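You operate a simulated robot arm through the tools that you are given. There is no shell and no other tool.

You are at the controls of a simulated robot arm. One attempt, no reset.

Task
Gauge the gap over the plate, add that spacer, spin the collar down.
Fine: the silver collar; the gauge arm ends up.

It is judged by the outcome, as a careful person would: the job done as asked, and still so three seconds after it is handed in. It fails if anything else is knocked over, pushed out of place, dropped, spilled or broken.

Robot
A 7-joint arm with a two-finger parallel gripper, fixed in place. Base frame: the origin is at the foot of the arm, x ahead of it, y to its left, z up. Readings come in mm, rad, newtons and seconds.
With the tool pointing down near the work surface it reaches from about 280 to 500 mm from the base axis. Its first joint turns from -1.152 to 1.152 rad. Payload 1.57 kg.
The TCP is the grasp point between the finger pads, 30 mm short of the fingertips. In the tool frame z runs along the fingers and y along their closing line. Largest opening 110 mm; finger width 24, thickness 12; the body of the gripper, 48 by 112 mm, starts 78 mm behind the TCP.
Orientation is that of the tool frame in the base frame, as a unit quaternion [w, x, y, z]. With the fingers straight down and closing along the base's y, the tool's x points along the base's -x, its y along +y and its z along -z.

Tools
- The arm moves only by the tool move_arm. Its argument "commands" is a list of rows, each an object of numbers (a shift or turn left out is 0, a gripper value left out holds the last): "x", "y", "z": the shift along the tool's x, y, z in mm; "wx", "wy", "wz": the turn, a rotation vector about the tool's x, y, z in rad; "gripper": the closure in counts, from 0 (fully open) to 255 (shut). In form: [{"x": .., "y": .., "z": .., "wx": .., "wy": .., "wz": .., "gripper": ..}, ...]. A call has 1 to 20 rows; each row is the pose to reach, as a shift and turn from the pose commanded when the call began, along the tool's axes at that moment. A row lasts 0.2 s, in which the tool goes at most 50 mm and 0.15 rad; a call with a longer step from one row to the next is refused whole, and so is a gripper value outside its range. Where a pose cannot be reached the arm comes as near as it can. A force on the tool above 50 N (or 10 N above the force at the start of the call, whichever is more), or a blocked arm, ends the call early, and 0.2 s more pass. Each finger travels about 108 mm/s and halts on what it meets, pressing with about 31 N; the grip force reading is that of the motor and also rises with nothing between the fingers. The clock runs only during rows and for 0.2 s after the last one: add rows that repeat a pose to give the fingers time. The reply holds the time, the measured pose of the TCP, the force on the tool along the base axes, the opening and the grip force, in the units named above and with some noise, with the torque about the TCP (base axes, N m) and any sound that the robot's microphone picked up, and new pictures: "pictures" is both (left out), scene, wrist or none.
- Cameras (640 x 400 px; columns grow to the right, rows downward): "scene" is fixed at [180.6, -402.6, 1415.5]; the picture's right is [0.63, -0.78, 0.00], its down [-0.36, -0.29, -0.89] and it looks along [0.69, 0.56, -0.47] (base axes); focal length 374 px, centre (320, 200). "wrist" rides on the gripper at [70, 16, -141] in the tool frame; the picture's right is [-0.23, 0.97, 0.00], its down [-0.86, -0.20, -0.48] and it looks along [-0.47, -0.11, 0.88] (tool axes); focal length 222 px, centre (320, 200).
- measure_at(camera, pixels): there is no depth. For up to 12 entries [column, row, z] of the newest picture of that camera ("zoom" is the newest enlarged one), the place [x, y] in the base frame at which the ray of that pixel passes the height z, good to about 3 mm. The clock stands still meanwhile.
- enlarge(camera, box): a new picture of the part [left, top, right, bottom] of that camera's present view, enlarged. The clock stands still meanwhile.
- sign_off(): hands the job in; it is judged then, once.

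Leave the gripper open and the arm clear of the work at the hand-in unless told otherwise.

The tools are called after ">>>" as name(argument=value, ...) on one line, values as JSON. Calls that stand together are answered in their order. move_arm: Moves the arm, as the interface text tells. Its arguments: {"type":"object","properties":{"commands":{"type":"array"},"pictures":{"type":"string","enum":["both","scene","wrist","none"]}},"required":["commands"]} The other tools are called the same way: measure_at (camera, pixels) gives the place at which the rays of pixels pass given heights; enlarge (camera, box) takes an enlarged picture of a part of a camera's view; sign_off () hands the job in.

At the start:

```text
t: 0.0
eef_pos: [373.1, 87.4, 1267.5]
tcp_rot: [0.0, 0.0, 1.0, 0.0]
ft_force: [-0.7, -0.5, 0.0]
moment: [0.01, 0.01, -0.02]
finger_gap: 109.9
finger_force: 0.0
```

scene: 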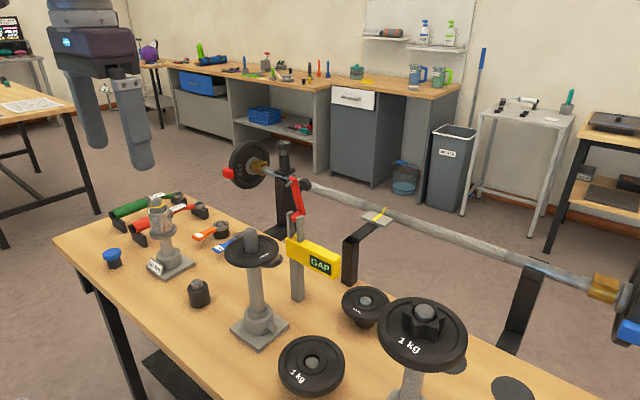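
wrist: 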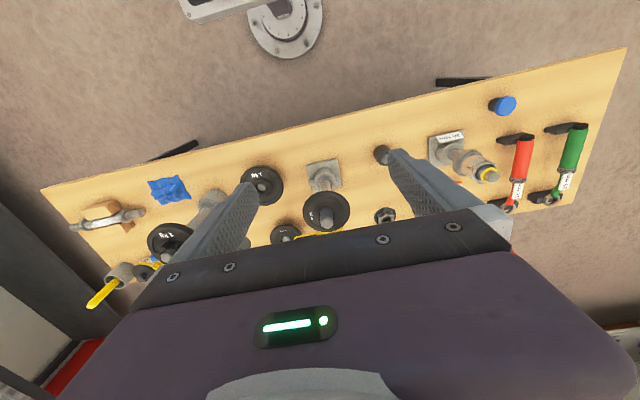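

I see a bench with a barbell on stands, plates on posts, a yellow "GAP" gauge near (320,258) and several loose parts. I will enlarge parts of the scene view before moving anything.

>>> enlarge(camera="scene", box=[220, 130, 420, 255])

>>> enlarge(camera="scene", box=[220, 220, 380, 320])

>>> enlarge(camera="scene", box=[90, 180, 250, 280])

>>> enlarge(camera="scene", box=[170, 280, 370, 400])

>>> enlarge(camera="scene", box=[350, 270, 550, 400])

>>> enlarge(camera="scene", box=[500, 240, 640, 340])

>>> enlarge(camera="wrist", box=[40, 130, 340, 310])

>>> enlarge(camera="wrist", box=[340, 60, 640, 240])

```text
3.20 times, centred on (320, 192) of scene
```

zoom: 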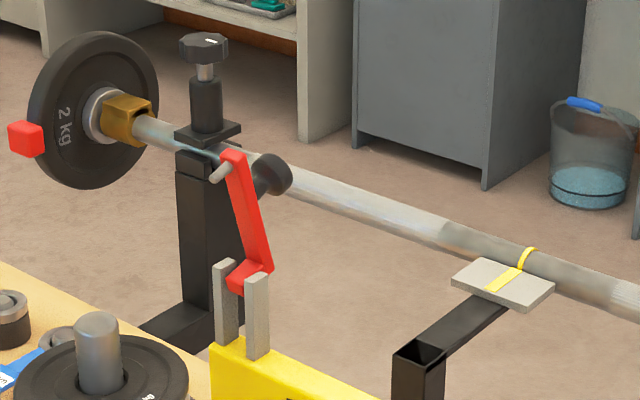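

```text
4.00 times, centred on (300, 270) of scene
```

zoom: 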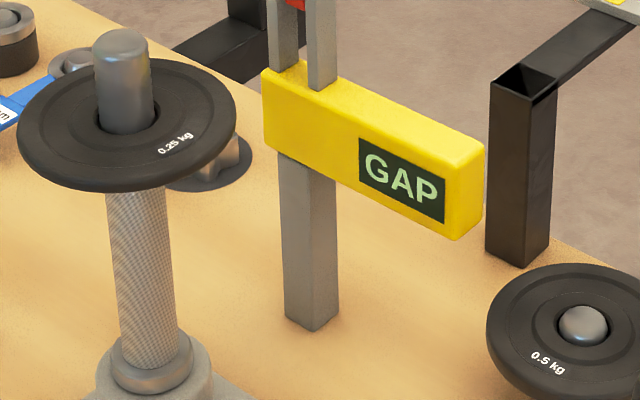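

```text
4.00 times, centred on (170, 230) of scene
```

zoom: 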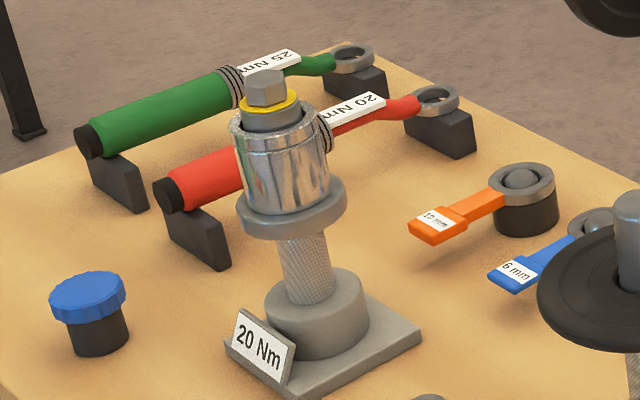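

```text
3.20 times, centred on (270, 340) of scene
```

zoom: 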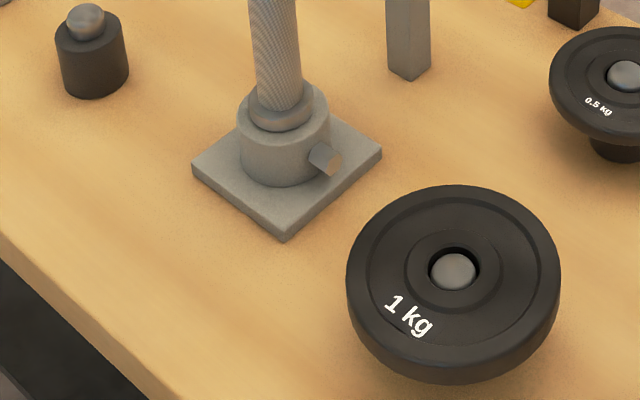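

```text
3.08 times, centred on (450, 335) of scene
```

zoom: 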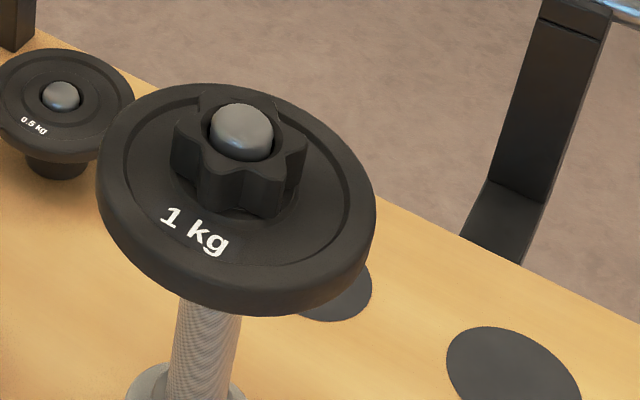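

```text
4.00 times, centred on (570, 290) of scene
```

zoom: 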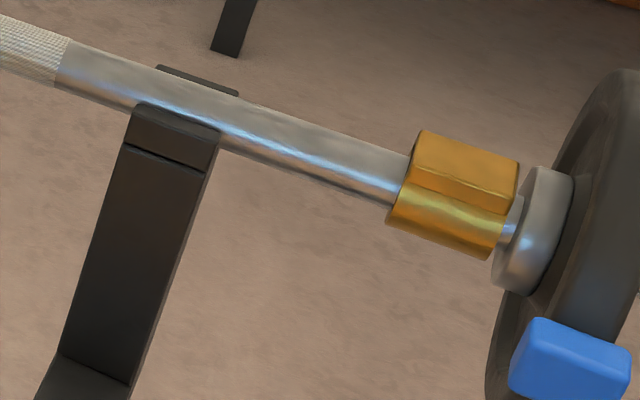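

```text
2.13 times, centred on (190, 220) of wrist
```

zoom: 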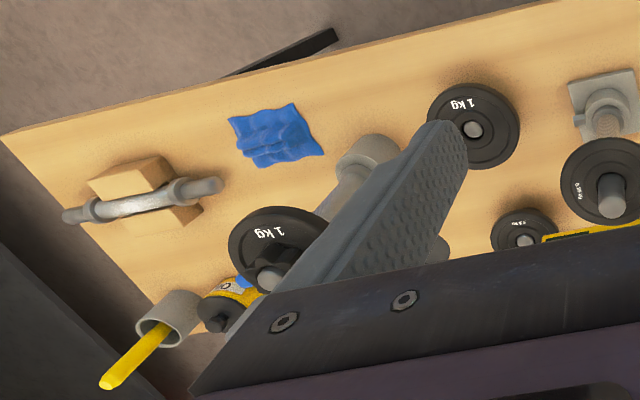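

```text
2.13 times, centred on (490, 150) of wrist
```

zoom: 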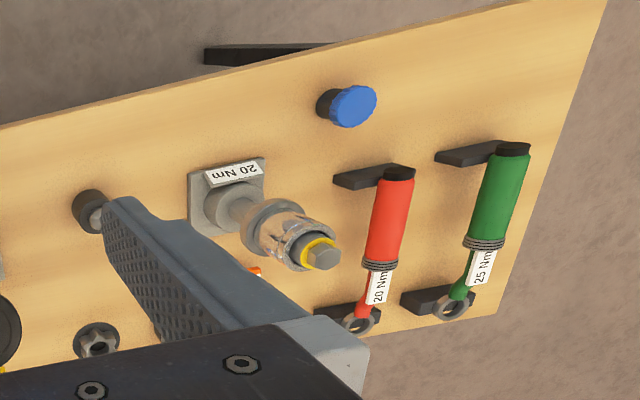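

The parts that matter look like this:
- The 0.25 kg plate is on a threaded post at scene (254,262).
- The GAP gauge has a red arm, which is up now.
- The orange 10 mm and blue 6 mm spacers sit on pegs.
- A silver star collar is behind the plate.

Next I work out the table height by comparing both cameras at several heights.

>>> measure_at(camera="scene", pixels=[[112, 253, 800], [112, 253, 850], [112, 253, 900], [112, 253, 950], [196, 287, 800], [196, 287, 850], [196, 287, 900], [196, 287, 950], [312, 360, 800], [312, 360, 850], [312, 360, 900], [312, 360, 950]])

>>> measure_at(camera="wrist", pixels=[[505, 105, 800], [505, 105, 850], [505, 105, 900], [505, 105, 950], [384, 158, 800], [384, 158, 850], [384, 158, 900], [384, 158, 950], [261, 191, 800], [261, 191, 850], [261, 191, 900], [261, 191, 950]])

```text
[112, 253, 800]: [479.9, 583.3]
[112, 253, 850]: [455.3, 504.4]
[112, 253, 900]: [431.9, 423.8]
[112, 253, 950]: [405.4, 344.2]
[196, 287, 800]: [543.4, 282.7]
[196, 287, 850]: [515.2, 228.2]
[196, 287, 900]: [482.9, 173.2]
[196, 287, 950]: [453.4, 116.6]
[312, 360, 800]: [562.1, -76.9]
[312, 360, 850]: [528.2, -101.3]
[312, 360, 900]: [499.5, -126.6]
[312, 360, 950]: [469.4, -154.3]
```

```text
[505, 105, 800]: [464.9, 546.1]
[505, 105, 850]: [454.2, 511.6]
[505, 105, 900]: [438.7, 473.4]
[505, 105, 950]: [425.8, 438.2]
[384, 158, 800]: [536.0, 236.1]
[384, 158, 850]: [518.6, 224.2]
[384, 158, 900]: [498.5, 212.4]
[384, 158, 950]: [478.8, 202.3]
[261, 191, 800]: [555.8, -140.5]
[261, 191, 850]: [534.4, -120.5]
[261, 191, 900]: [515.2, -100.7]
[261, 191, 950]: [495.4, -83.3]
```

Comparing the two cameras, the blue cap is near (454,510,848) and the ball peg is near (516,226,851). Now I measure the post top, silver collar, spacers and gauge.

>>> measure_at(camera="scene", pixels=[[251, 231, 900], [251, 231, 1000], [274, 261, 850], [274, 261, 950], [220.5, 225, 800], [220.5, 225, 900], [239, 235, 800], [239, 235, 900], [297, 300, 800], [297, 300, 850], [260, 325, 800], [260, 325, 850]])

>>> measure_at(camera="wrist", pixels=[[327, 219, 900], [327, 219, 1000], [386, 216, 850], [386, 216, 950], [325, 175, 800], [325, 175, 850], [286, 236, 800], [286, 236, 900], [490, 173, 900], [490, 173, 1000], [488, 178, 900], [488, 178, 1000]])

>>> enlarge(camera="wrist", box=[260, 140, 400, 240])

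```text
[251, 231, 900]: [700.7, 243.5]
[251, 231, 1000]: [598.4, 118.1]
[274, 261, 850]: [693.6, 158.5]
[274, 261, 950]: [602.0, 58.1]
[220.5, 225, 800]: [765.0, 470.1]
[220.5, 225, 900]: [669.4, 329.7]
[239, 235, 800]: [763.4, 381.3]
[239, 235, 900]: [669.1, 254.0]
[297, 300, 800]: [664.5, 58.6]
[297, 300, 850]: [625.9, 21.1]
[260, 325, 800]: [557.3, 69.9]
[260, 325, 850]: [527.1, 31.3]
```

```text
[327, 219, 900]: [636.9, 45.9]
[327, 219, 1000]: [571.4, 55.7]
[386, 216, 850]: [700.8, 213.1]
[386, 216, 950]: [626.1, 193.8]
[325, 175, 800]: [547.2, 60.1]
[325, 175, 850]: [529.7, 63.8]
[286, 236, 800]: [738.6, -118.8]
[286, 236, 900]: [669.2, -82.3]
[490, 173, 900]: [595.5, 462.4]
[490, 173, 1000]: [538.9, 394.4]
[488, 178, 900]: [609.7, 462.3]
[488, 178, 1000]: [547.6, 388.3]
```

```text
4.00 times, centred on (330, 190) of wrist
```

zoom: 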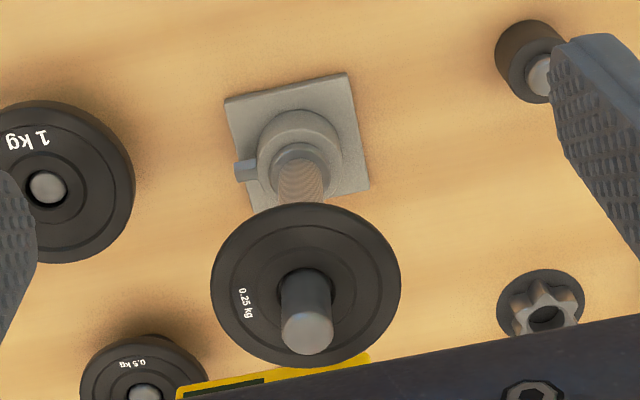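

The post base is near (550,62) and its top is near z 1045. The collar looks to be near (735,212) at table level, which is far out. I measure the table corners to fix the table height and extents.

>>> measure_at(camera="scene", pixels=[[55, 243, 750], [55, 243, 800], [148, 365, 750], [148, 365, 800], [125, 380, 750], [125, 380, 800], [166, 191, 750], [166, 191, 800], [112, 267, 750], [112, 267, 800], [196, 303, 750], [196, 303, 800]])

>>> measure_at(camera="wrist", pixels=[[627, 48, 750], [627, 48, 800], [42, 190, 750], [42, 190, 800], [570, 205, 750], [570, 205, 800], [495, 108, 750], [495, 108, 800], [378, 149, 750], [378, 149, 800], [285, 20, 0], [285, 20, 20]])

>>> enlarge(camera="scene", box=[0, 0, 220, 180])

```text
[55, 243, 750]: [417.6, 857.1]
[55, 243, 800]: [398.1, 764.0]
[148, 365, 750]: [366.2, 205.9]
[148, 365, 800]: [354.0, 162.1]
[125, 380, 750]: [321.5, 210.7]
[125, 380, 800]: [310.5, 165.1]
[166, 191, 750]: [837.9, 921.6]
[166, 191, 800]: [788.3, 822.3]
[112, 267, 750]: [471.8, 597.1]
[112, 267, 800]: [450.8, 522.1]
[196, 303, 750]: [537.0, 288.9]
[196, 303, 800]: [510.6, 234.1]
```

```text
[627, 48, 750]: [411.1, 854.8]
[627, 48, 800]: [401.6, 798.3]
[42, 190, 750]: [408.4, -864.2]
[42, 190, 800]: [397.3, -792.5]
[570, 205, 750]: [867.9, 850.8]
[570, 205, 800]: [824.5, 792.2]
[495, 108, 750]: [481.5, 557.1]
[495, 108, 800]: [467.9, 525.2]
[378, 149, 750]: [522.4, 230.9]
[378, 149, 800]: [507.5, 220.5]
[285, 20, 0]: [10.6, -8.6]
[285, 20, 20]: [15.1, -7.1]
```

```text
2.22 times, centred on (110, 90) of scene
```

zoom: 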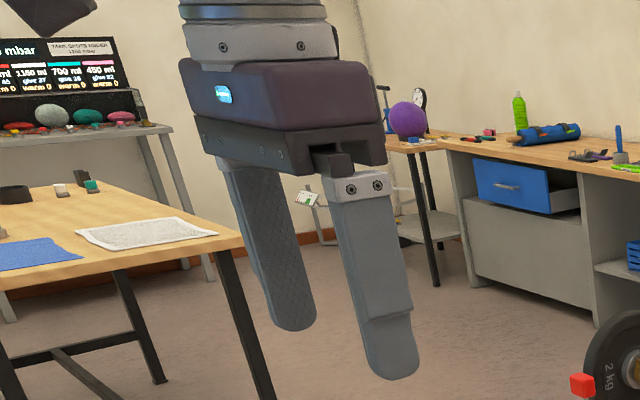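

The table top is at about z 797 and spans roughly x 400–820, y ±800. Everything on it stays below about z 1110, so moving forward at z 1267 is clear. I move ahead 150 mm to check reach and get a better wrist view of the post, gauge and collar.

>>> move_arm(commands=[{"x": -40, "gripper": 0}, {"x": -80}, {"x": -120}, {"x": -150}, {"x": -150}])

```text
t: 1.2
eef_pos: [521.7, 89.1, 1267.1]
tcp_rot: [0.0, 0.0, 1.0, 0.0]
ft_force: [0.1, 0.1, 0.1]
moment: [-0.02, -0.03, -0.04]
finger_gap: 109.9
finger_force: 0.0
```

scene: 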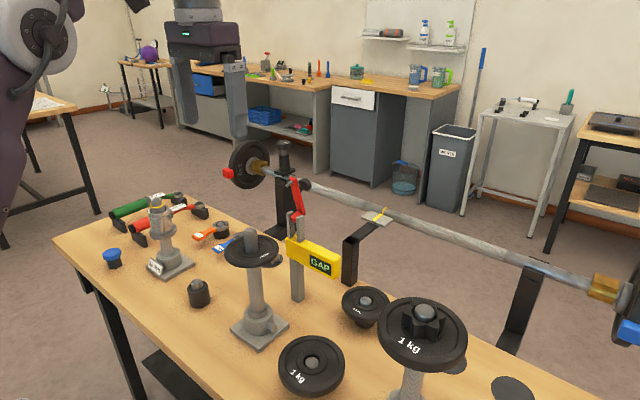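
wrist: 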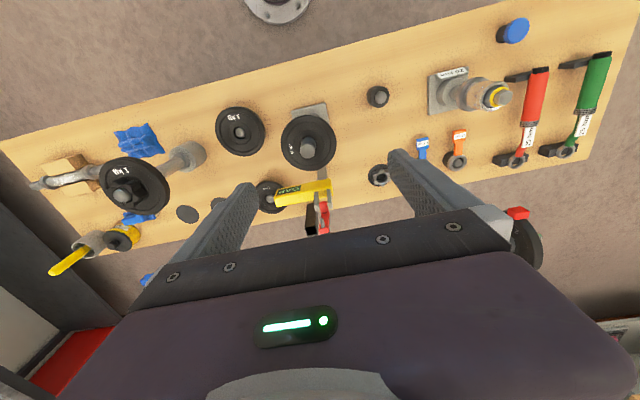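

The arm reached x 522 easily. I enlarge this wrist view to see the gauge, collar and spacers.

>>> enlarge(camera="wrist", box=[220, 80, 400, 240])

>>> enlarge(camera="wrist", box=[360, 80, 560, 200])

>>> enlarge(camera="wrist", box=[20, 90, 260, 290])

>>> measure_at(camera="wrist", pixels=[[308, 148, 1000], [308, 148, 1050], [380, 174, 800], [380, 174, 830], [422, 157, 800], [422, 157, 830], [455, 158, 800], [455, 158, 830], [323, 185, 900], [323, 185, 1000], [320, 232, 1000], [320, 232, 1100]])

```text
2.50 times, centred on (310, 160) of wrist
```

zoom: 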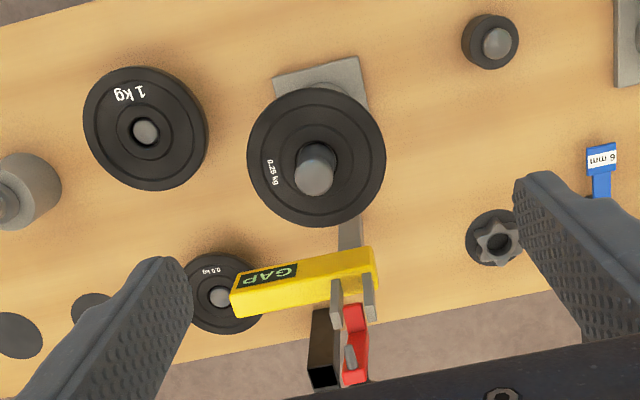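

```text
3.20 times, centred on (460, 140) of wrist
```

zoom: 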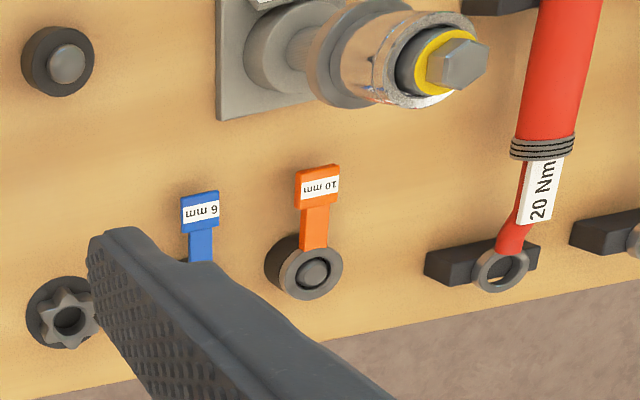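

```text
2.00 times, centred on (140, 190) of wrist
```

zoom: 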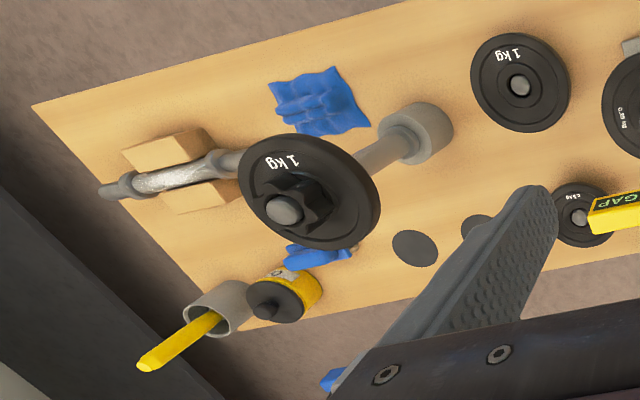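

```text
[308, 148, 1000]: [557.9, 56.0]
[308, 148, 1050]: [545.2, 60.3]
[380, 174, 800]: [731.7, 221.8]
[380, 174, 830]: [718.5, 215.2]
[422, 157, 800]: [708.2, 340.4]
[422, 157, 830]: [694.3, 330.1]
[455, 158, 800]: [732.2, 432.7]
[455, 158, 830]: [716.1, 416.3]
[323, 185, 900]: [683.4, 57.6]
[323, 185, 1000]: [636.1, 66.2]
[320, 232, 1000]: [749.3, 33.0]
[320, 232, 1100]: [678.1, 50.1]
```

The gauge's fork and red arm are at about x 665, y 55. The collar is near (728,219) and the spacers are near (715,340) and (722,422). I move forward and down a little, staying well above the red arm's tip (about z 1105), to see the gauge closely.

>>> move_arm(commands=[{"x": -40, "y": -10, "z": 20}, {"x": -80, "y": -20, "z": 40}, {"x": -100, "y": -29, "z": 60}, {"x": -100, "y": -29, "z": 60}])

```text
t: 2.2
eef_pos: [604.4, 60.6, 1200.1]
tcp_rot: [0.001, -0.001, 1.0, 0.0]
ft_force: [0.1, -0.5, -0.1]
moment: [-0.03, 0.02, 0.01]
finger_gap: 110.0
finger_force: 0.1
out of reach, approached as far as the arm can: row 1, 2, 3, 4
```

scene: 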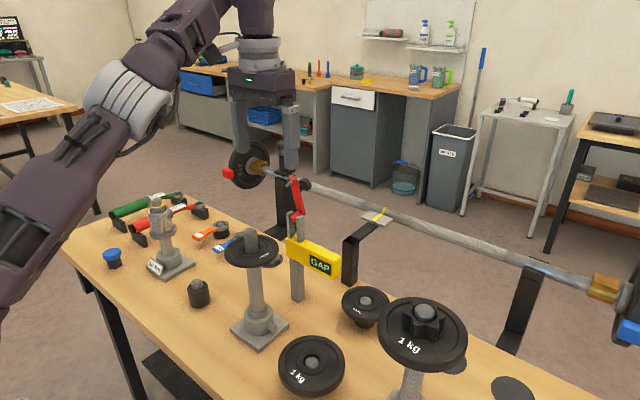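
wrist: 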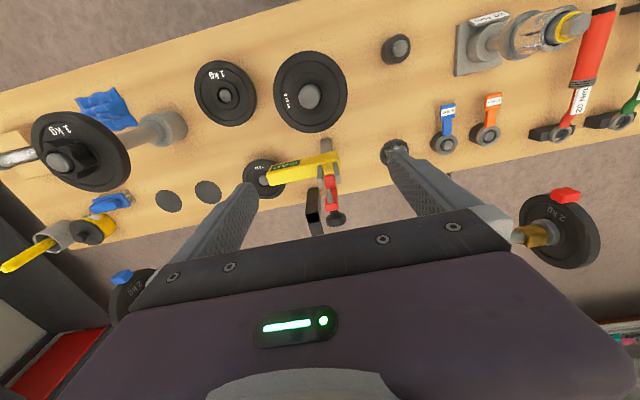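

The arm fell short here at (604,61,1200). The reach limit seems to be in the high region and opens out lower down. I enlarge this view, which shows the post, gauge, collar and spacers from above.

>>> enlarge(camera="wrist", box=[240, 40, 420, 240])

>>> enlarge(camera="wrist", box=[370, 80, 530, 180])

>>> enlarge(camera="scene", box=[210, 150, 370, 250])

>>> measure_at(camera="wrist", pixels=[[310, 97, 1000], [310, 97, 1050], [396, 146, 800], [396, 146, 830], [446, 144, 800], [446, 144, 830], [487, 133, 800], [487, 133, 830], [330, 165, 950], [330, 165, 1050], [335, 219, 1050], [335, 219, 1100]])

```text
2.00 times, centred on (330, 140) of wrist
```

zoom: 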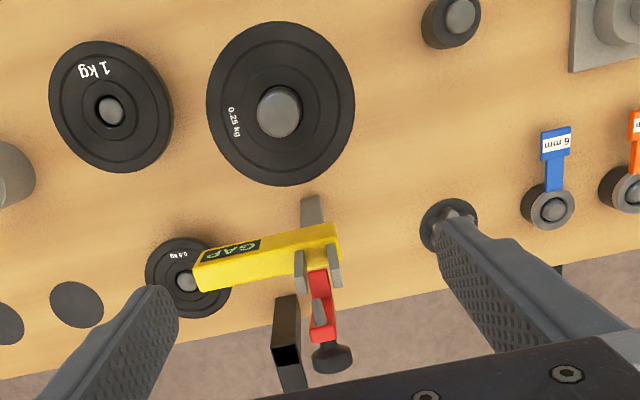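

```text
4.00 times, centred on (450, 130) of wrist
```

zoom: 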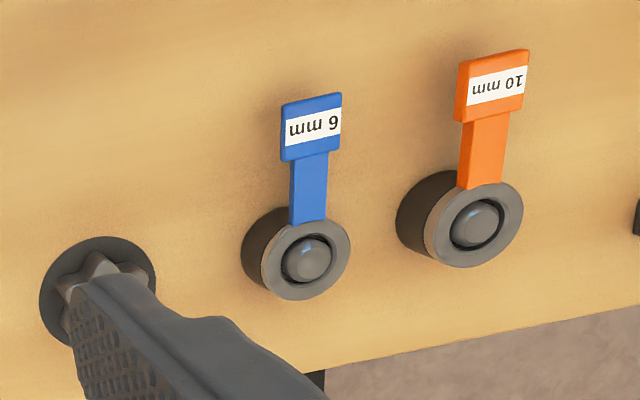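

```text
4.00 times, centred on (290, 200) of scene
```

zoom: 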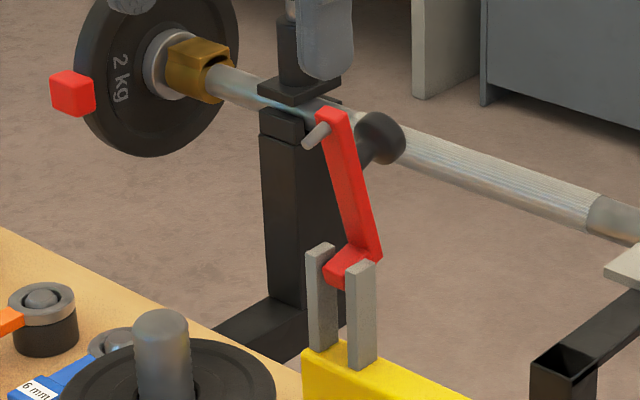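

```text
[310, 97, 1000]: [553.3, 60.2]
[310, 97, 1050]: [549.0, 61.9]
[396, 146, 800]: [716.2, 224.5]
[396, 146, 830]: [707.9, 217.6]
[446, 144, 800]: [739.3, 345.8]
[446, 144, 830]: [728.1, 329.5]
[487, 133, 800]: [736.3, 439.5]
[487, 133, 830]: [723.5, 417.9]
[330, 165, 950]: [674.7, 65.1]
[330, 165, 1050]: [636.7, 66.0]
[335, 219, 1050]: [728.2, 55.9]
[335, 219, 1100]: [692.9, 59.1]
```

The red arm has a black knob on its far side, near wrist (336,217), and a pin on its near side. I measure these in both cameras so I can work out the pivot, arm length and knob position.

>>> measure_at(camera="scene", pixels=[[297.5, 217, 1000], [297.5, 217, 1100], [294, 180, 1000], [294, 180, 1100], [305.5, 184.5, 1000], [305.5, 184.5, 1100], [286, 186, 1000], [286, 186, 1100], [254, 255, 950], [254, 255, 1050], [300, 241, 950], [300, 241, 1050]])

>>> measure_at(camera="wrist", pixels=[[329, 177.5, 1000], [329, 177.5, 1100], [331, 205, 1000], [331, 205, 1100], [336, 217.5, 1000], [336, 217.5, 1100], [329, 196, 1000], [329, 196, 1100], [310, 91, 950], [310, 91, 1050], [330, 165, 1000], [321, 194, 1000]])

>>> enlarge(camera="scene", box=[270, 165, 350, 215])

>>> enlarge(camera="wrist", box=[290, 160, 370, 225])

```text
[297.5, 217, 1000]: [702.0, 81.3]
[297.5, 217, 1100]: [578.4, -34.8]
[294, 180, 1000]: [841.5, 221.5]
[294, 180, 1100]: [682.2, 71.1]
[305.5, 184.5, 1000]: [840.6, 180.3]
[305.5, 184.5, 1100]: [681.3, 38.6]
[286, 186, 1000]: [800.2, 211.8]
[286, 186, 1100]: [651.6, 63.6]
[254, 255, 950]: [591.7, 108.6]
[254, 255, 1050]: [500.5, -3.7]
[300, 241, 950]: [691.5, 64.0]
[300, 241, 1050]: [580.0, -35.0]
```

```text
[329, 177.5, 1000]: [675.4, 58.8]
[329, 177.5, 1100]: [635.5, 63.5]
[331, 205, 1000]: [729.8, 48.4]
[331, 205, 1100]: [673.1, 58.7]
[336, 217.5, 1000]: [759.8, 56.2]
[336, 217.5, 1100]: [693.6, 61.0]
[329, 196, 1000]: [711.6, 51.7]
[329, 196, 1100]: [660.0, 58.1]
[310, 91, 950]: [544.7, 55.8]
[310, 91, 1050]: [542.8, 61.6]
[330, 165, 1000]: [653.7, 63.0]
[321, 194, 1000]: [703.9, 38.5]
```

```text
8.00 times, centred on (310, 190) of scene
```

zoom: 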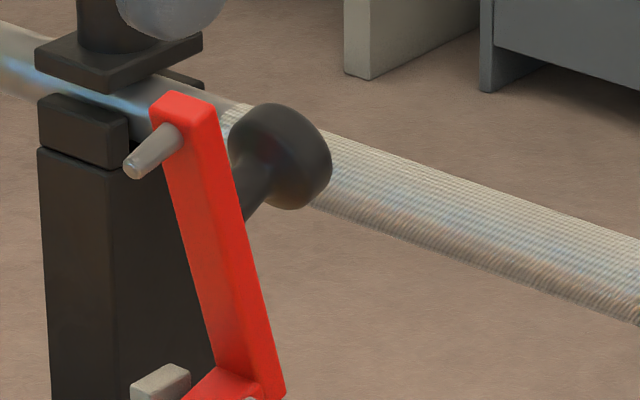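

```text
6.15 times, centred on (330, 192) of wrist
```

zoom: 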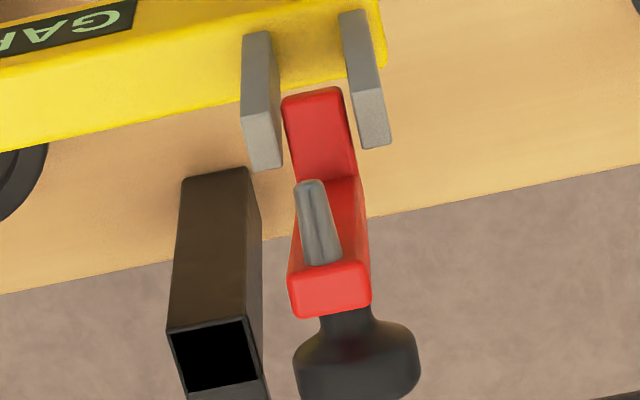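

The stereo fits give:
- Knob near (704,60,1085).
- Arm top near (669,60,1108).
- Pin tip near (649,60,1102).
- Post top near (549,61,1047).

The black square tube near scene (351,240) could be in the way of one finger. I locate it, the plate top and the yellow box.

>>> measure_at(camera="scene", pixels=[[351, 240, 950], [351, 240, 1050], [378, 216, 1000], [378, 216, 1100], [273, 247, 980], [273, 247, 1020], [226, 247, 980], [226, 247, 1020], [336, 266, 900], [336, 266, 1000], [288, 243, 900], [288, 243, 1000]])

>>> measure_at(camera="wrist", pixels=[[312, 218, 950], [312, 218, 1050], [276, 99, 980], [276, 99, 1020], [345, 93, 980], [345, 93, 1020], [310, 52, 980], [310, 131, 980], [268, 175, 900], [268, 175, 1000], [337, 156, 900], [337, 156, 1000]])

```text
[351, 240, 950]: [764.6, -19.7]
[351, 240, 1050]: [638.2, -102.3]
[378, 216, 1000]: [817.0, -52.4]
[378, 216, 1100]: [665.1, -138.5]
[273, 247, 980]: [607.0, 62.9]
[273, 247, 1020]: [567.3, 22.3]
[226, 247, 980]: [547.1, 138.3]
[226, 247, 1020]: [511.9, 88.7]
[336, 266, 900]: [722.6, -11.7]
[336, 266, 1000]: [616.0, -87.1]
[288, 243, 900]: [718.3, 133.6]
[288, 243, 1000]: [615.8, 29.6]
```

```text
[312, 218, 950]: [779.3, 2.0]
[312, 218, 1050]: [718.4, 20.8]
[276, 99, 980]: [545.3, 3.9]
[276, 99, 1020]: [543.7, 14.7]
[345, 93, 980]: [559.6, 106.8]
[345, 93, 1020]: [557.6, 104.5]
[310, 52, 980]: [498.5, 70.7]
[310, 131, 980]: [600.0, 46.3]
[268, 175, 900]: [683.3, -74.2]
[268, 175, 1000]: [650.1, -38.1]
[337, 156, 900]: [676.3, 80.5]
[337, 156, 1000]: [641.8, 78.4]
```

Results:
- The tube top is at (792,-2,929), low and out of the way.
- The plate is centred near (549,60), with its top face around z 1000 and a radius of about 51.
- The yellow box sits at x≈662, y −54 to 80, z≈955.

The red arm swings in the plane y≈60. I lower 45 mm here, keeping the fingertips above the red arm's top, to test reach.

>>> move_arm(commands=[{"z": 25}, {"z": 45}, {"z": 45}], pictures="none")

```text
t: 3.0
eef_pos: [603.3, 59.0, 1153.5]
tcp_rot: [0.0, 0.0, 1.0, 0.0]
ft_force: [-1.0, 0.2, 0.7]
moment: [0.0, 0.01, 0.0]
finger_gap: 110.2
finger_force: 0.0
```

The arm reached z 1153 cleanly. Next I go forward 62 mm at this height. The fingertips at about 1123 pass just above the arm top, and the open fingers straddle it in y.

>>> move_arm(commands=[{"x": -30}, {"x": -62}, {"x": -62}])

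```text
t: 3.8
eef_pos: [634.5, 55.5, 1140.9]
tcp_rot: [0.0, 0.0, 1.0, 0.0]
ft_force: [-0.5, -0.6, 0.3]
moment: [0.0, -0.01, -0.03]
finger_gap: 110.0
finger_force: 0.1
out of reach, approached as far as the arm can: row 1, 2, 3
```

scene: 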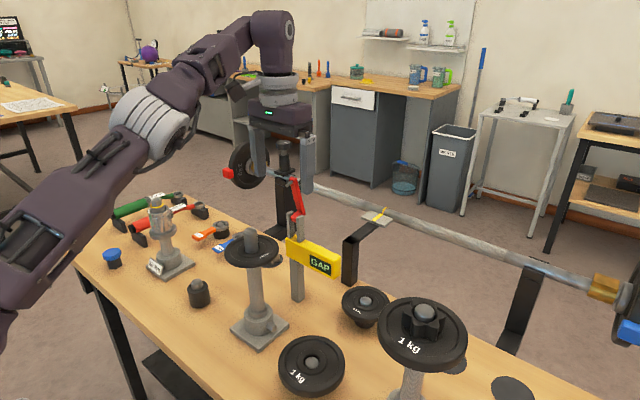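
wrist: 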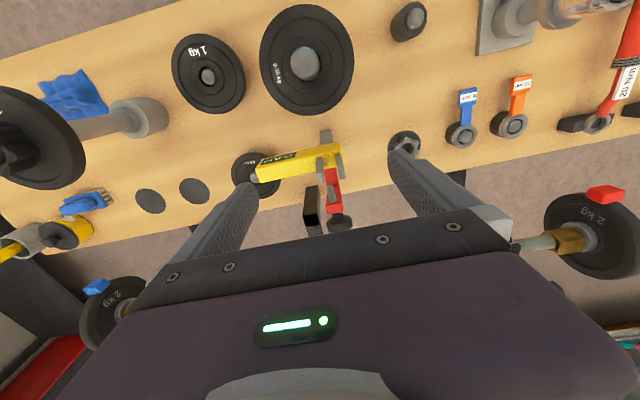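

Straight down, the arm tops out near r 637 at this height, so the far items need the tool tilted outward. I look at the gauge from here for pivot details and check where the barbell and rack are.

>>> enlarge(camera="wrist", box=[250, 120, 390, 240])

>>> enlarge(camera="scene", box=[240, 130, 360, 260])

>>> measure_at(camera="scene", pixels=[[228, 174, 900], [228, 174, 1000], [284, 143, 1000], [284, 143, 1100], [310, 187, 900], [310, 187, 1000]])

>>> measure_at(camera="wrist", pixels=[[605, 193, 900], [605, 193, 1000], [340, 222, 1000], [340, 222, 1100], [333, 205, 1000], [333, 205, 1100], [332, 181, 1000], [332, 181, 1100]])

```text
3.33 times, centred on (320, 180) of wrist
```

zoom: 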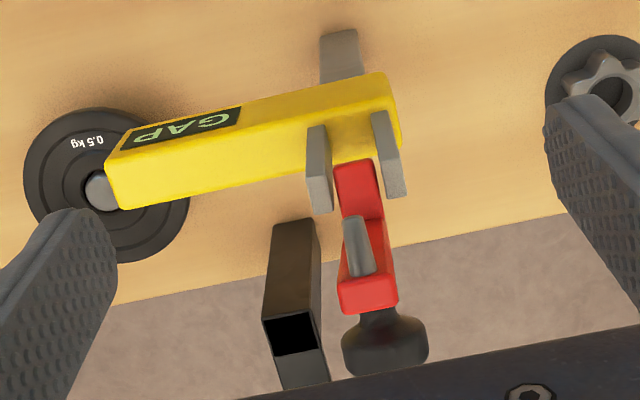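

```text
3.08 times, centred on (300, 195) of scene
```

zoom: 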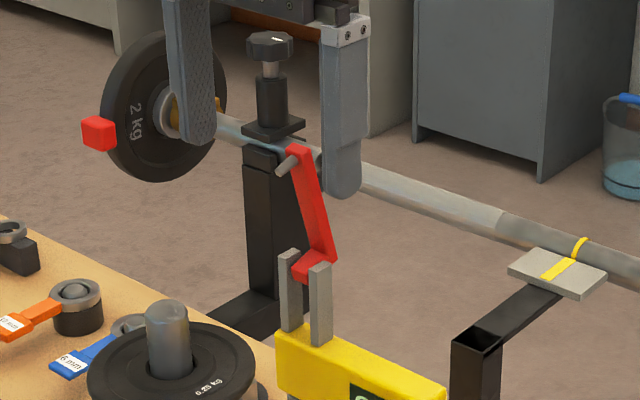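

```text
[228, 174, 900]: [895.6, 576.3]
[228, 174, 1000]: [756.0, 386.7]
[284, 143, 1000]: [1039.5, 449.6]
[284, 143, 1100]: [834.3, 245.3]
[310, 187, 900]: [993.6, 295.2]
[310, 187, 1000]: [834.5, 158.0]
```

```text
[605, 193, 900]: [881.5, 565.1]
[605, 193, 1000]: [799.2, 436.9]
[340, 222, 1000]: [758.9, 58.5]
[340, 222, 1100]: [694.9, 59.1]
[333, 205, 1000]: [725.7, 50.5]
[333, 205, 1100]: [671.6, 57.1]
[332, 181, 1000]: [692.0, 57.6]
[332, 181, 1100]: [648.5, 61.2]
```

The barbell is near x 960, so it is clear of my work. I re-measure the pivot fork and knob with tighter pixel picks from this nearer view.

>>> measure_at(camera="scene", pixels=[[293.75, 178.1, 1050], [293.75, 178.1, 1110], [305.25, 184.6, 1050], [305.25, 184.6, 1110], [290.5, 214, 1000], [290.5, 214, 1050], [300, 219, 1000], [300, 219, 1050], [290.5, 237, 950], [290.5, 237, 1000], [302, 217, 1000], [302, 217, 1050]])

>>> measure_at(camera="wrist", pixels=[[335, 214.8, 1050], [335, 214.8, 1110], [339.5, 223.5, 1050], [339.5, 223.5, 1110], [342, 176, 1000], [342, 176, 1050], [320.5, 181, 1000], [320.5, 181, 1050], [338, 156, 950], [338, 156, 1000], [332, 186, 1000], [332, 186, 1050]])

```text
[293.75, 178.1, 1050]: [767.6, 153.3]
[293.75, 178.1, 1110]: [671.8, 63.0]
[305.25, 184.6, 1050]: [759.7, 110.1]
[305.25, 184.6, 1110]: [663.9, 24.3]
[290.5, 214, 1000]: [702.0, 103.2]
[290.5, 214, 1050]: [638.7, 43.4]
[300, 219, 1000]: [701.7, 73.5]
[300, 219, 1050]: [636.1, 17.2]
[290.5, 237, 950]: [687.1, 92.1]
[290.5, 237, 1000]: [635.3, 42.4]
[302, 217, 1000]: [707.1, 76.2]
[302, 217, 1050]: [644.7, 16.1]
```

```text
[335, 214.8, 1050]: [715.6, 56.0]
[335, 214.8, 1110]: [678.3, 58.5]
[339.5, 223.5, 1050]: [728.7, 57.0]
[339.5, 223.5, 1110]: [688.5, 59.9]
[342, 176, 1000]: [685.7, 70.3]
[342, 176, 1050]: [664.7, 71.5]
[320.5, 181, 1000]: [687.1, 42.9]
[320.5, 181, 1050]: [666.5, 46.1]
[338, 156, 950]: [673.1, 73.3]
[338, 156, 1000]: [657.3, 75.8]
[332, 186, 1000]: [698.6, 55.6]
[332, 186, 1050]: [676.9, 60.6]
```

The stereo results now fit together:
- Fork pivot near (668,59,1017).
- Knob at (703.5,59,1086), about 24 mm across.
- The red arm is about 14 mm wide and leans slightly toward the plate.

I will tilt the tool outward 0.5 rad and move the open fingers to a pre-grasp just behind and above the knob. The fingers stay well either side of the red arm.

>>> move_arm(commands=[{"x": 0, "y": 3, "z": -5, "wy": -0.13}, {"x": 0, "y": 3, "z": -5, "wy": -0.26}, {"x": -15, "y": 3, "z": 0, "wy": -0.39}, {"x": -30, "y": 3, "z": 8, "wy": -0.5}, {"x": -48, "y": 3, "z": 19, "wy": -0.5}, {"x": -48, "y": 3, "z": 19, "wy": -0.5}])

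```text
t: 5.2
eef_pos: [682.6, 58.4, 1122.0]
tcp_rot: [0.248, 0.001, 0.969, -0.001]
ft_force: [0.5, -0.2, -0.7]
moment: [0.02, -0.03, -0.02]
finger_gap: 110.4
finger_force: 0.2
```

scene: 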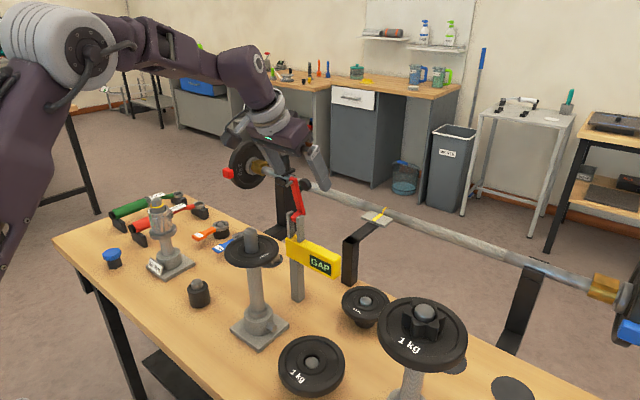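
wrist: 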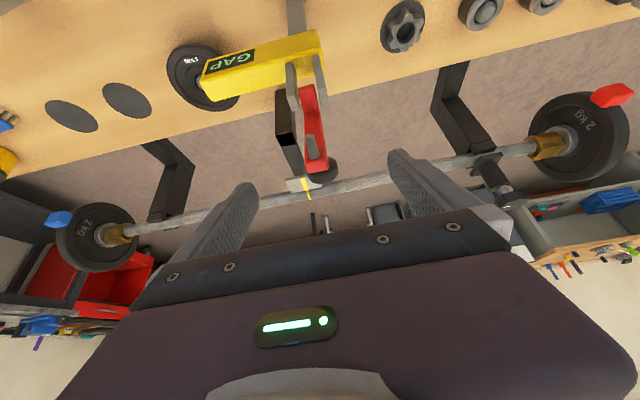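

The pose is as planned, and the knob shows at about (322,172) against a prediction of (321,173). I zoom in to confirm before closing in.

>>> enlarge(camera="wrist", box=[270, 60, 400, 200])

>>> enlarge(camera="scene", box=[230, 110, 390, 220])

```text
2.86 times, centred on (335, 130) of wrist
```

zoom: 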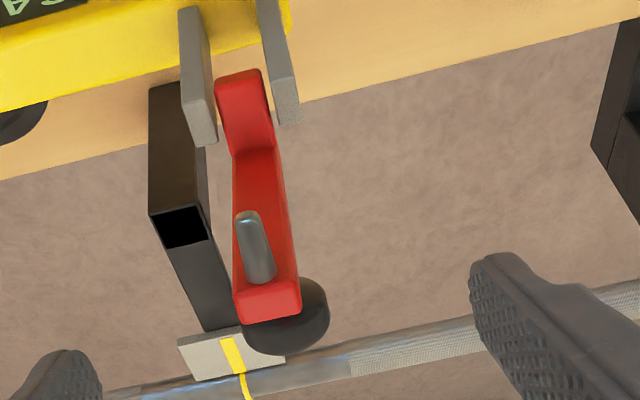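

```text
3.64 times, centred on (310, 165) of scene
```

zoom: 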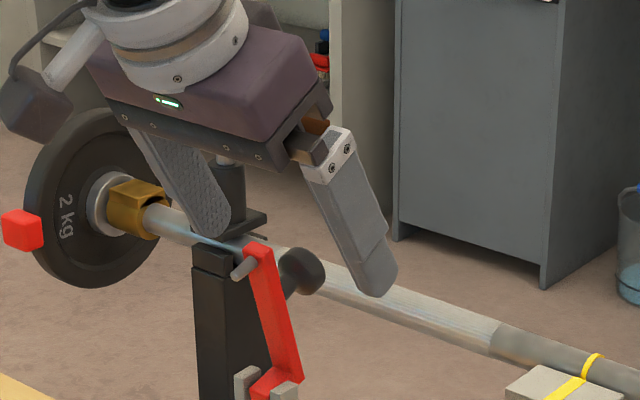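

The fingers straddle the knob and the knob is about 2 mm to the +y side of centre. I advance 27 mm along the tool axis with a 1.5 mm shift, then close on the knob.

>>> move_arm(commands=[{"y": 1.5, "z": 15}, {"y": 1.5, "z": 27}, {"y": 1.5, "z": 27, "gripper": 150}, {"y": 1.5, "z": 27, "gripper": 150}, {"y": 1.5, "z": 27, "gripper": 150}])

>>> enlarge(camera="wrist", box=[250, 80, 400, 220])

>>> enlarge(camera="scene", box=[250, 140, 370, 240])

```text
t: 6.4
eef_pos: [695.6, 60.2, 1098.6]
tcp_rot: [0.248, 0.0, 0.969, 0.0]
ft_force: [0.4, 0.0, -0.1]
moment: [0.0, 0.0, -0.04]
finger_gap: 45.1
finger_force: 0.0
```

scene: 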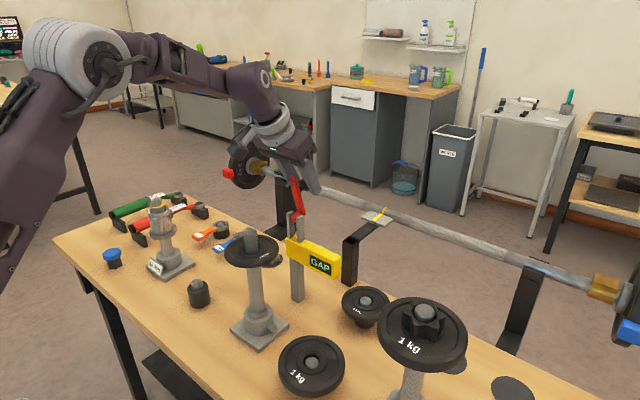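
wrist: 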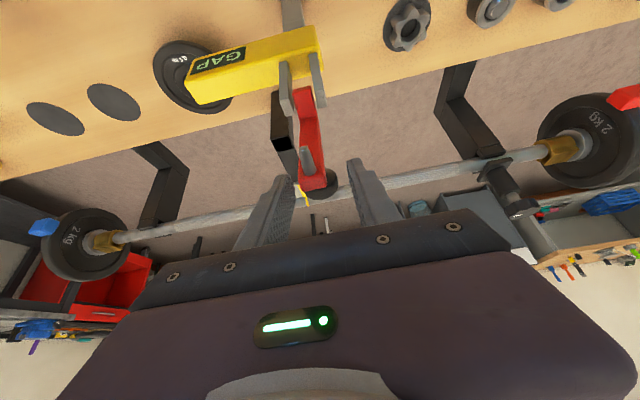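

```text
2.86 times, centred on (325, 150) of wrist
```

zoom: 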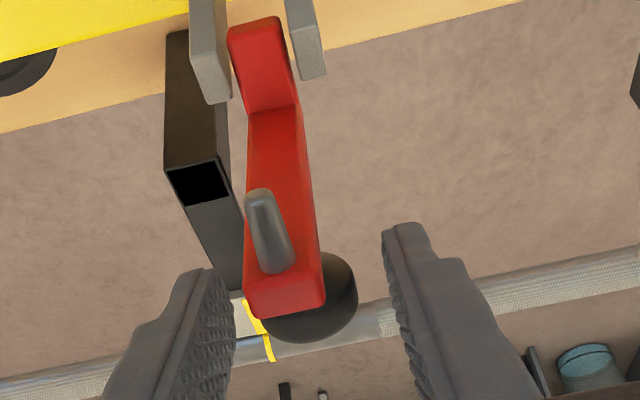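

```text
4.00 times, centred on (310, 190) of scene
```

zoom: 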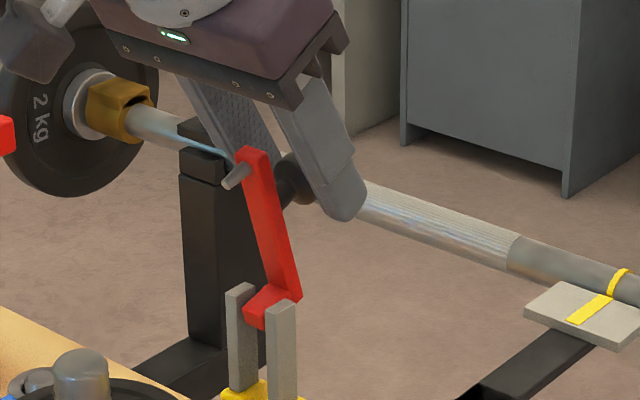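

The knob is centred between the fingers (zoom x about 313, finger edges 232 and 390). Now I close on it.

>>> move_arm(commands=[{"gripper": 190}, {"gripper": 215}, {"gripper": 215}, {"gripper": 215}])

>>> enlarge(camera="wrist", box=[250, 80, 400, 220])

```text
t: 7.4
eef_pos: [696.2, 60.7, 1098.6]
tcp_rot: [0.248, 0.0, 0.969, 0.0]
ft_force: [0.3, 0.2, 0.3]
moment: [0.01, -0.01, -0.02]
finger_gap: 26.8
finger_force: 37.7
```

scene: 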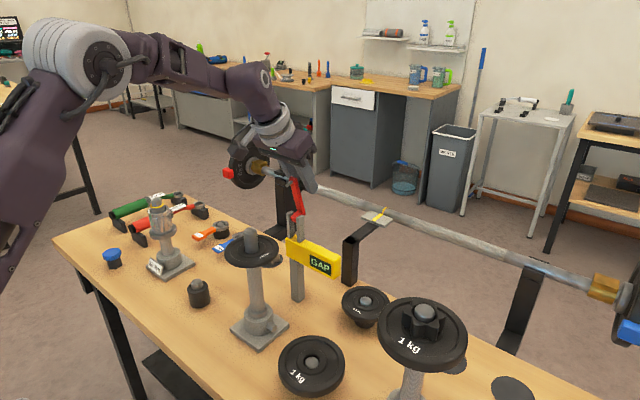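
wrist: 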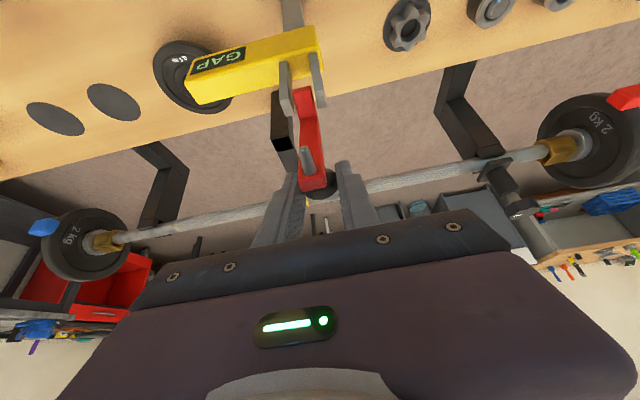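

```text
2.86 times, centred on (325, 150) of wrist
```

zoom: 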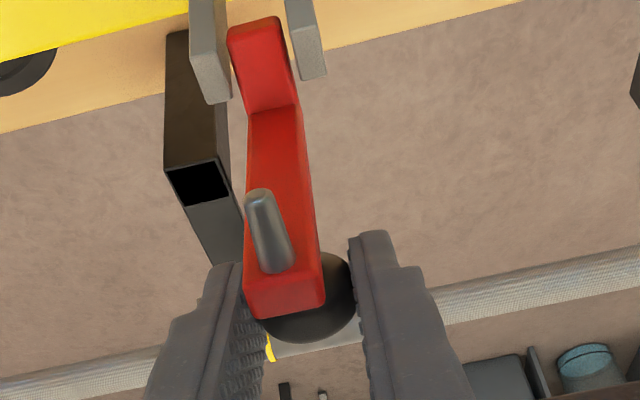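

The knob is gripped at a 26.8 mm gap. I start swinging along the arc about the pivot (radius about 78 mm) with the first 10°, watching the force.

>>> move_arm(commands=[{"x": 4.2, "z": -5.5}, {"x": 8.6, "z": -10.5}, {"x": 8.6, "z": -10.5}])

>>> enlarge(camera="wrist", box=[250, 80, 400, 220])

>>> enlarge(camera="scene", box=[230, 140, 350, 240])

```text
t: 8.2
eef_pos: [684.0, 60.4, 1105.3]
tcp_rot: [0.248, 0.0, 0.969, 0.0]
ft_force: [12.8, 1.0, -5.6]
moment: [0.01, -1.19, -0.01]
finger_gap: 27.0
finger_force: 37.9
```

scene: 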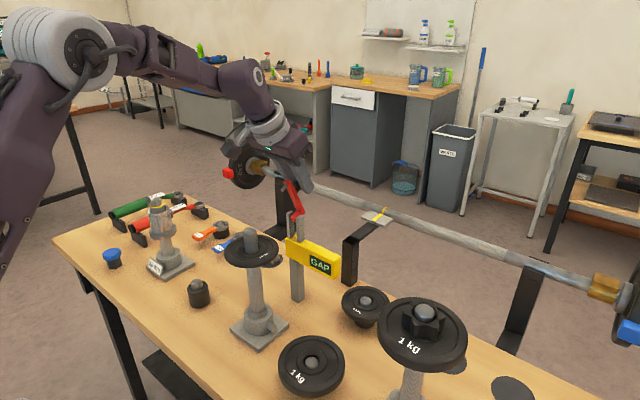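
wrist: 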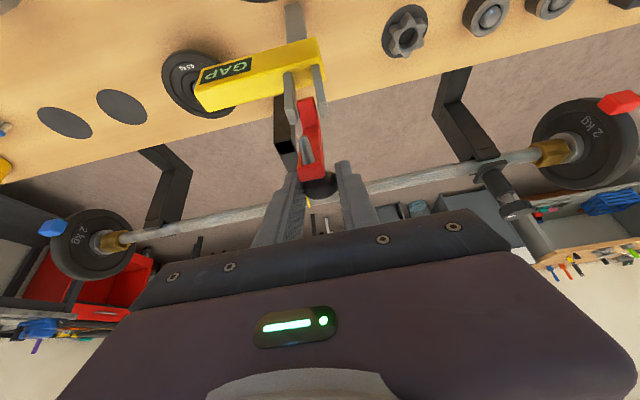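

```text
2.86 times, centred on (325, 150) of wrist
```

zoom: 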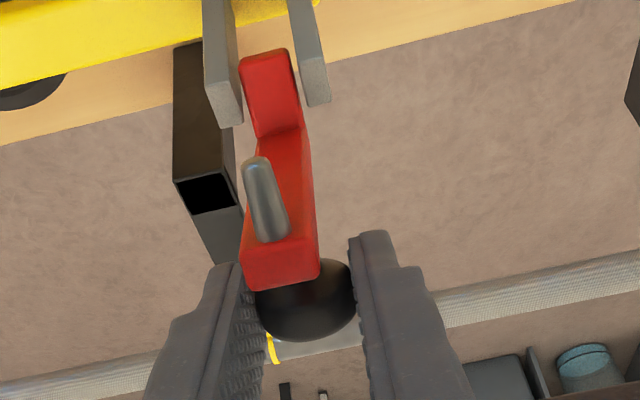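

```text
4.00 times, centred on (290, 190) of scene
```

zoom: 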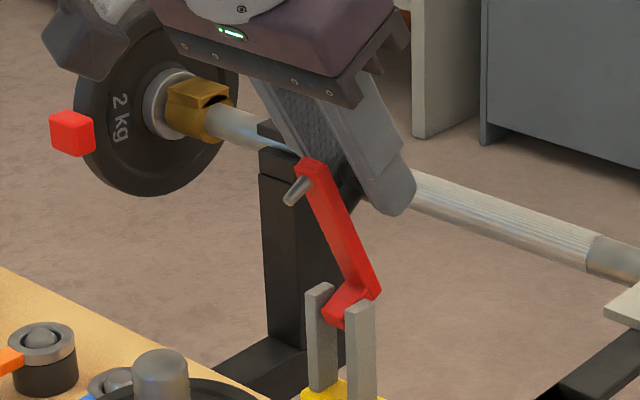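

The arm follows the grip and the hinge itself is nearly free. Most of the 14 N reading is the knob twisting in my pads. I will try a lighter grip with the same pose held, then continue the arc.

>>> move_arm(commands=[{"gripper": 197}, {"gripper": 197}], pictures="none")

```text
t: 8.8
eef_pos: [683.5, 59.7, 1105.7]
tcp_rot: [0.248, 0.001, 0.969, 0.0]
ft_force: [12.3, 1.1, -3.0]
moment: [0.0, -1.06, -0.01]
finger_gap: 27.0
finger_force: 37.9
```

The force reading stays the same, so the grip is force-limited and the knob slips in rotation. That is acceptable. I continue the arc another 20° with a check.

>>> move_arm(commands=[{"x": 5, "z": -4.6}, {"x": 10.2, "z": -8.9}, {"x": 16, "z": -12.6}, {"x": 21.8, "z": -15.8}, {"x": 21.8, "z": -15.8}])

>>> enlarge(camera="scene", box=[230, 140, 350, 240])

>>> enlarge(camera="wrist", box=[250, 80, 400, 220])

```text
t: 10.0
eef_pos: [657.2, 60.6, 1106.8]
tcp_rot: [0.249, 0.0, 0.969, 0.0]
ft_force: [13.8, 6.5, 0.2]
moment: [0.17, -1.26, 0.06]
finger_gap: 27.0
finger_force: 37.4
```

scene: 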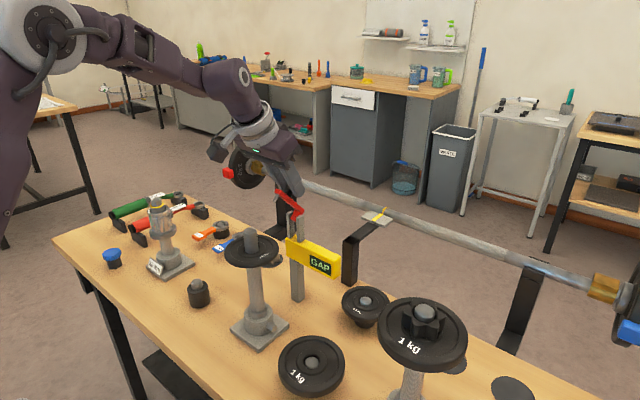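
wrist: 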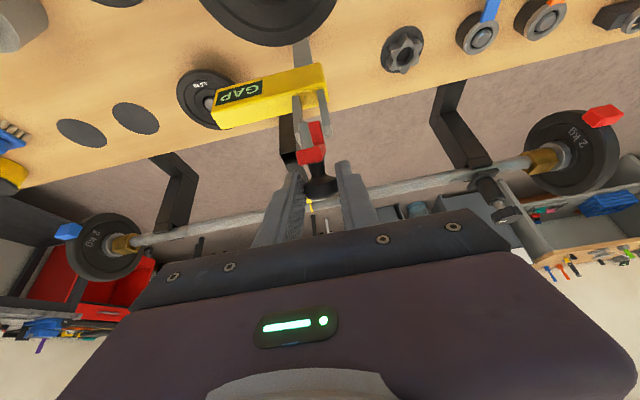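

```text
4.00 times, centred on (290, 190) of scene
```

zoom: 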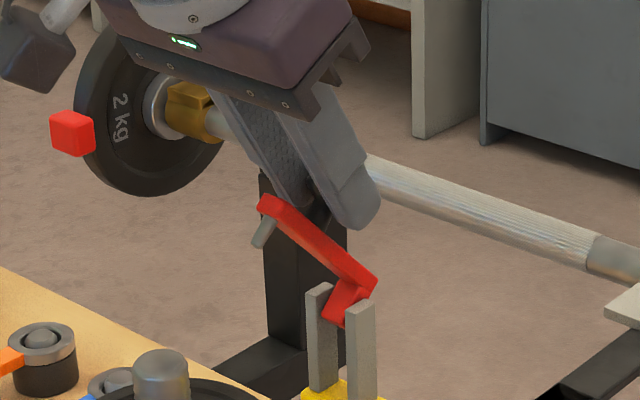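

```text
2.86 times, centred on (325, 150) of wrist
```

zoom: 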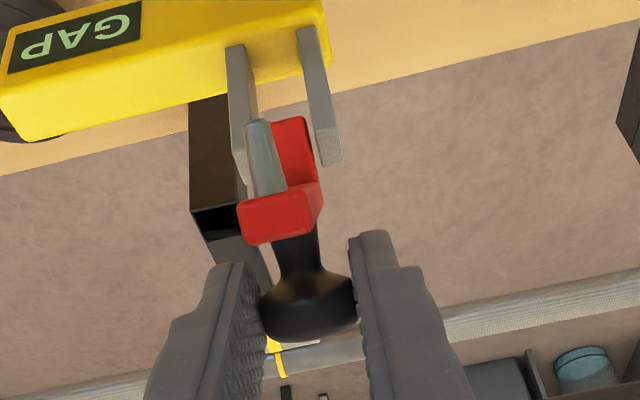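

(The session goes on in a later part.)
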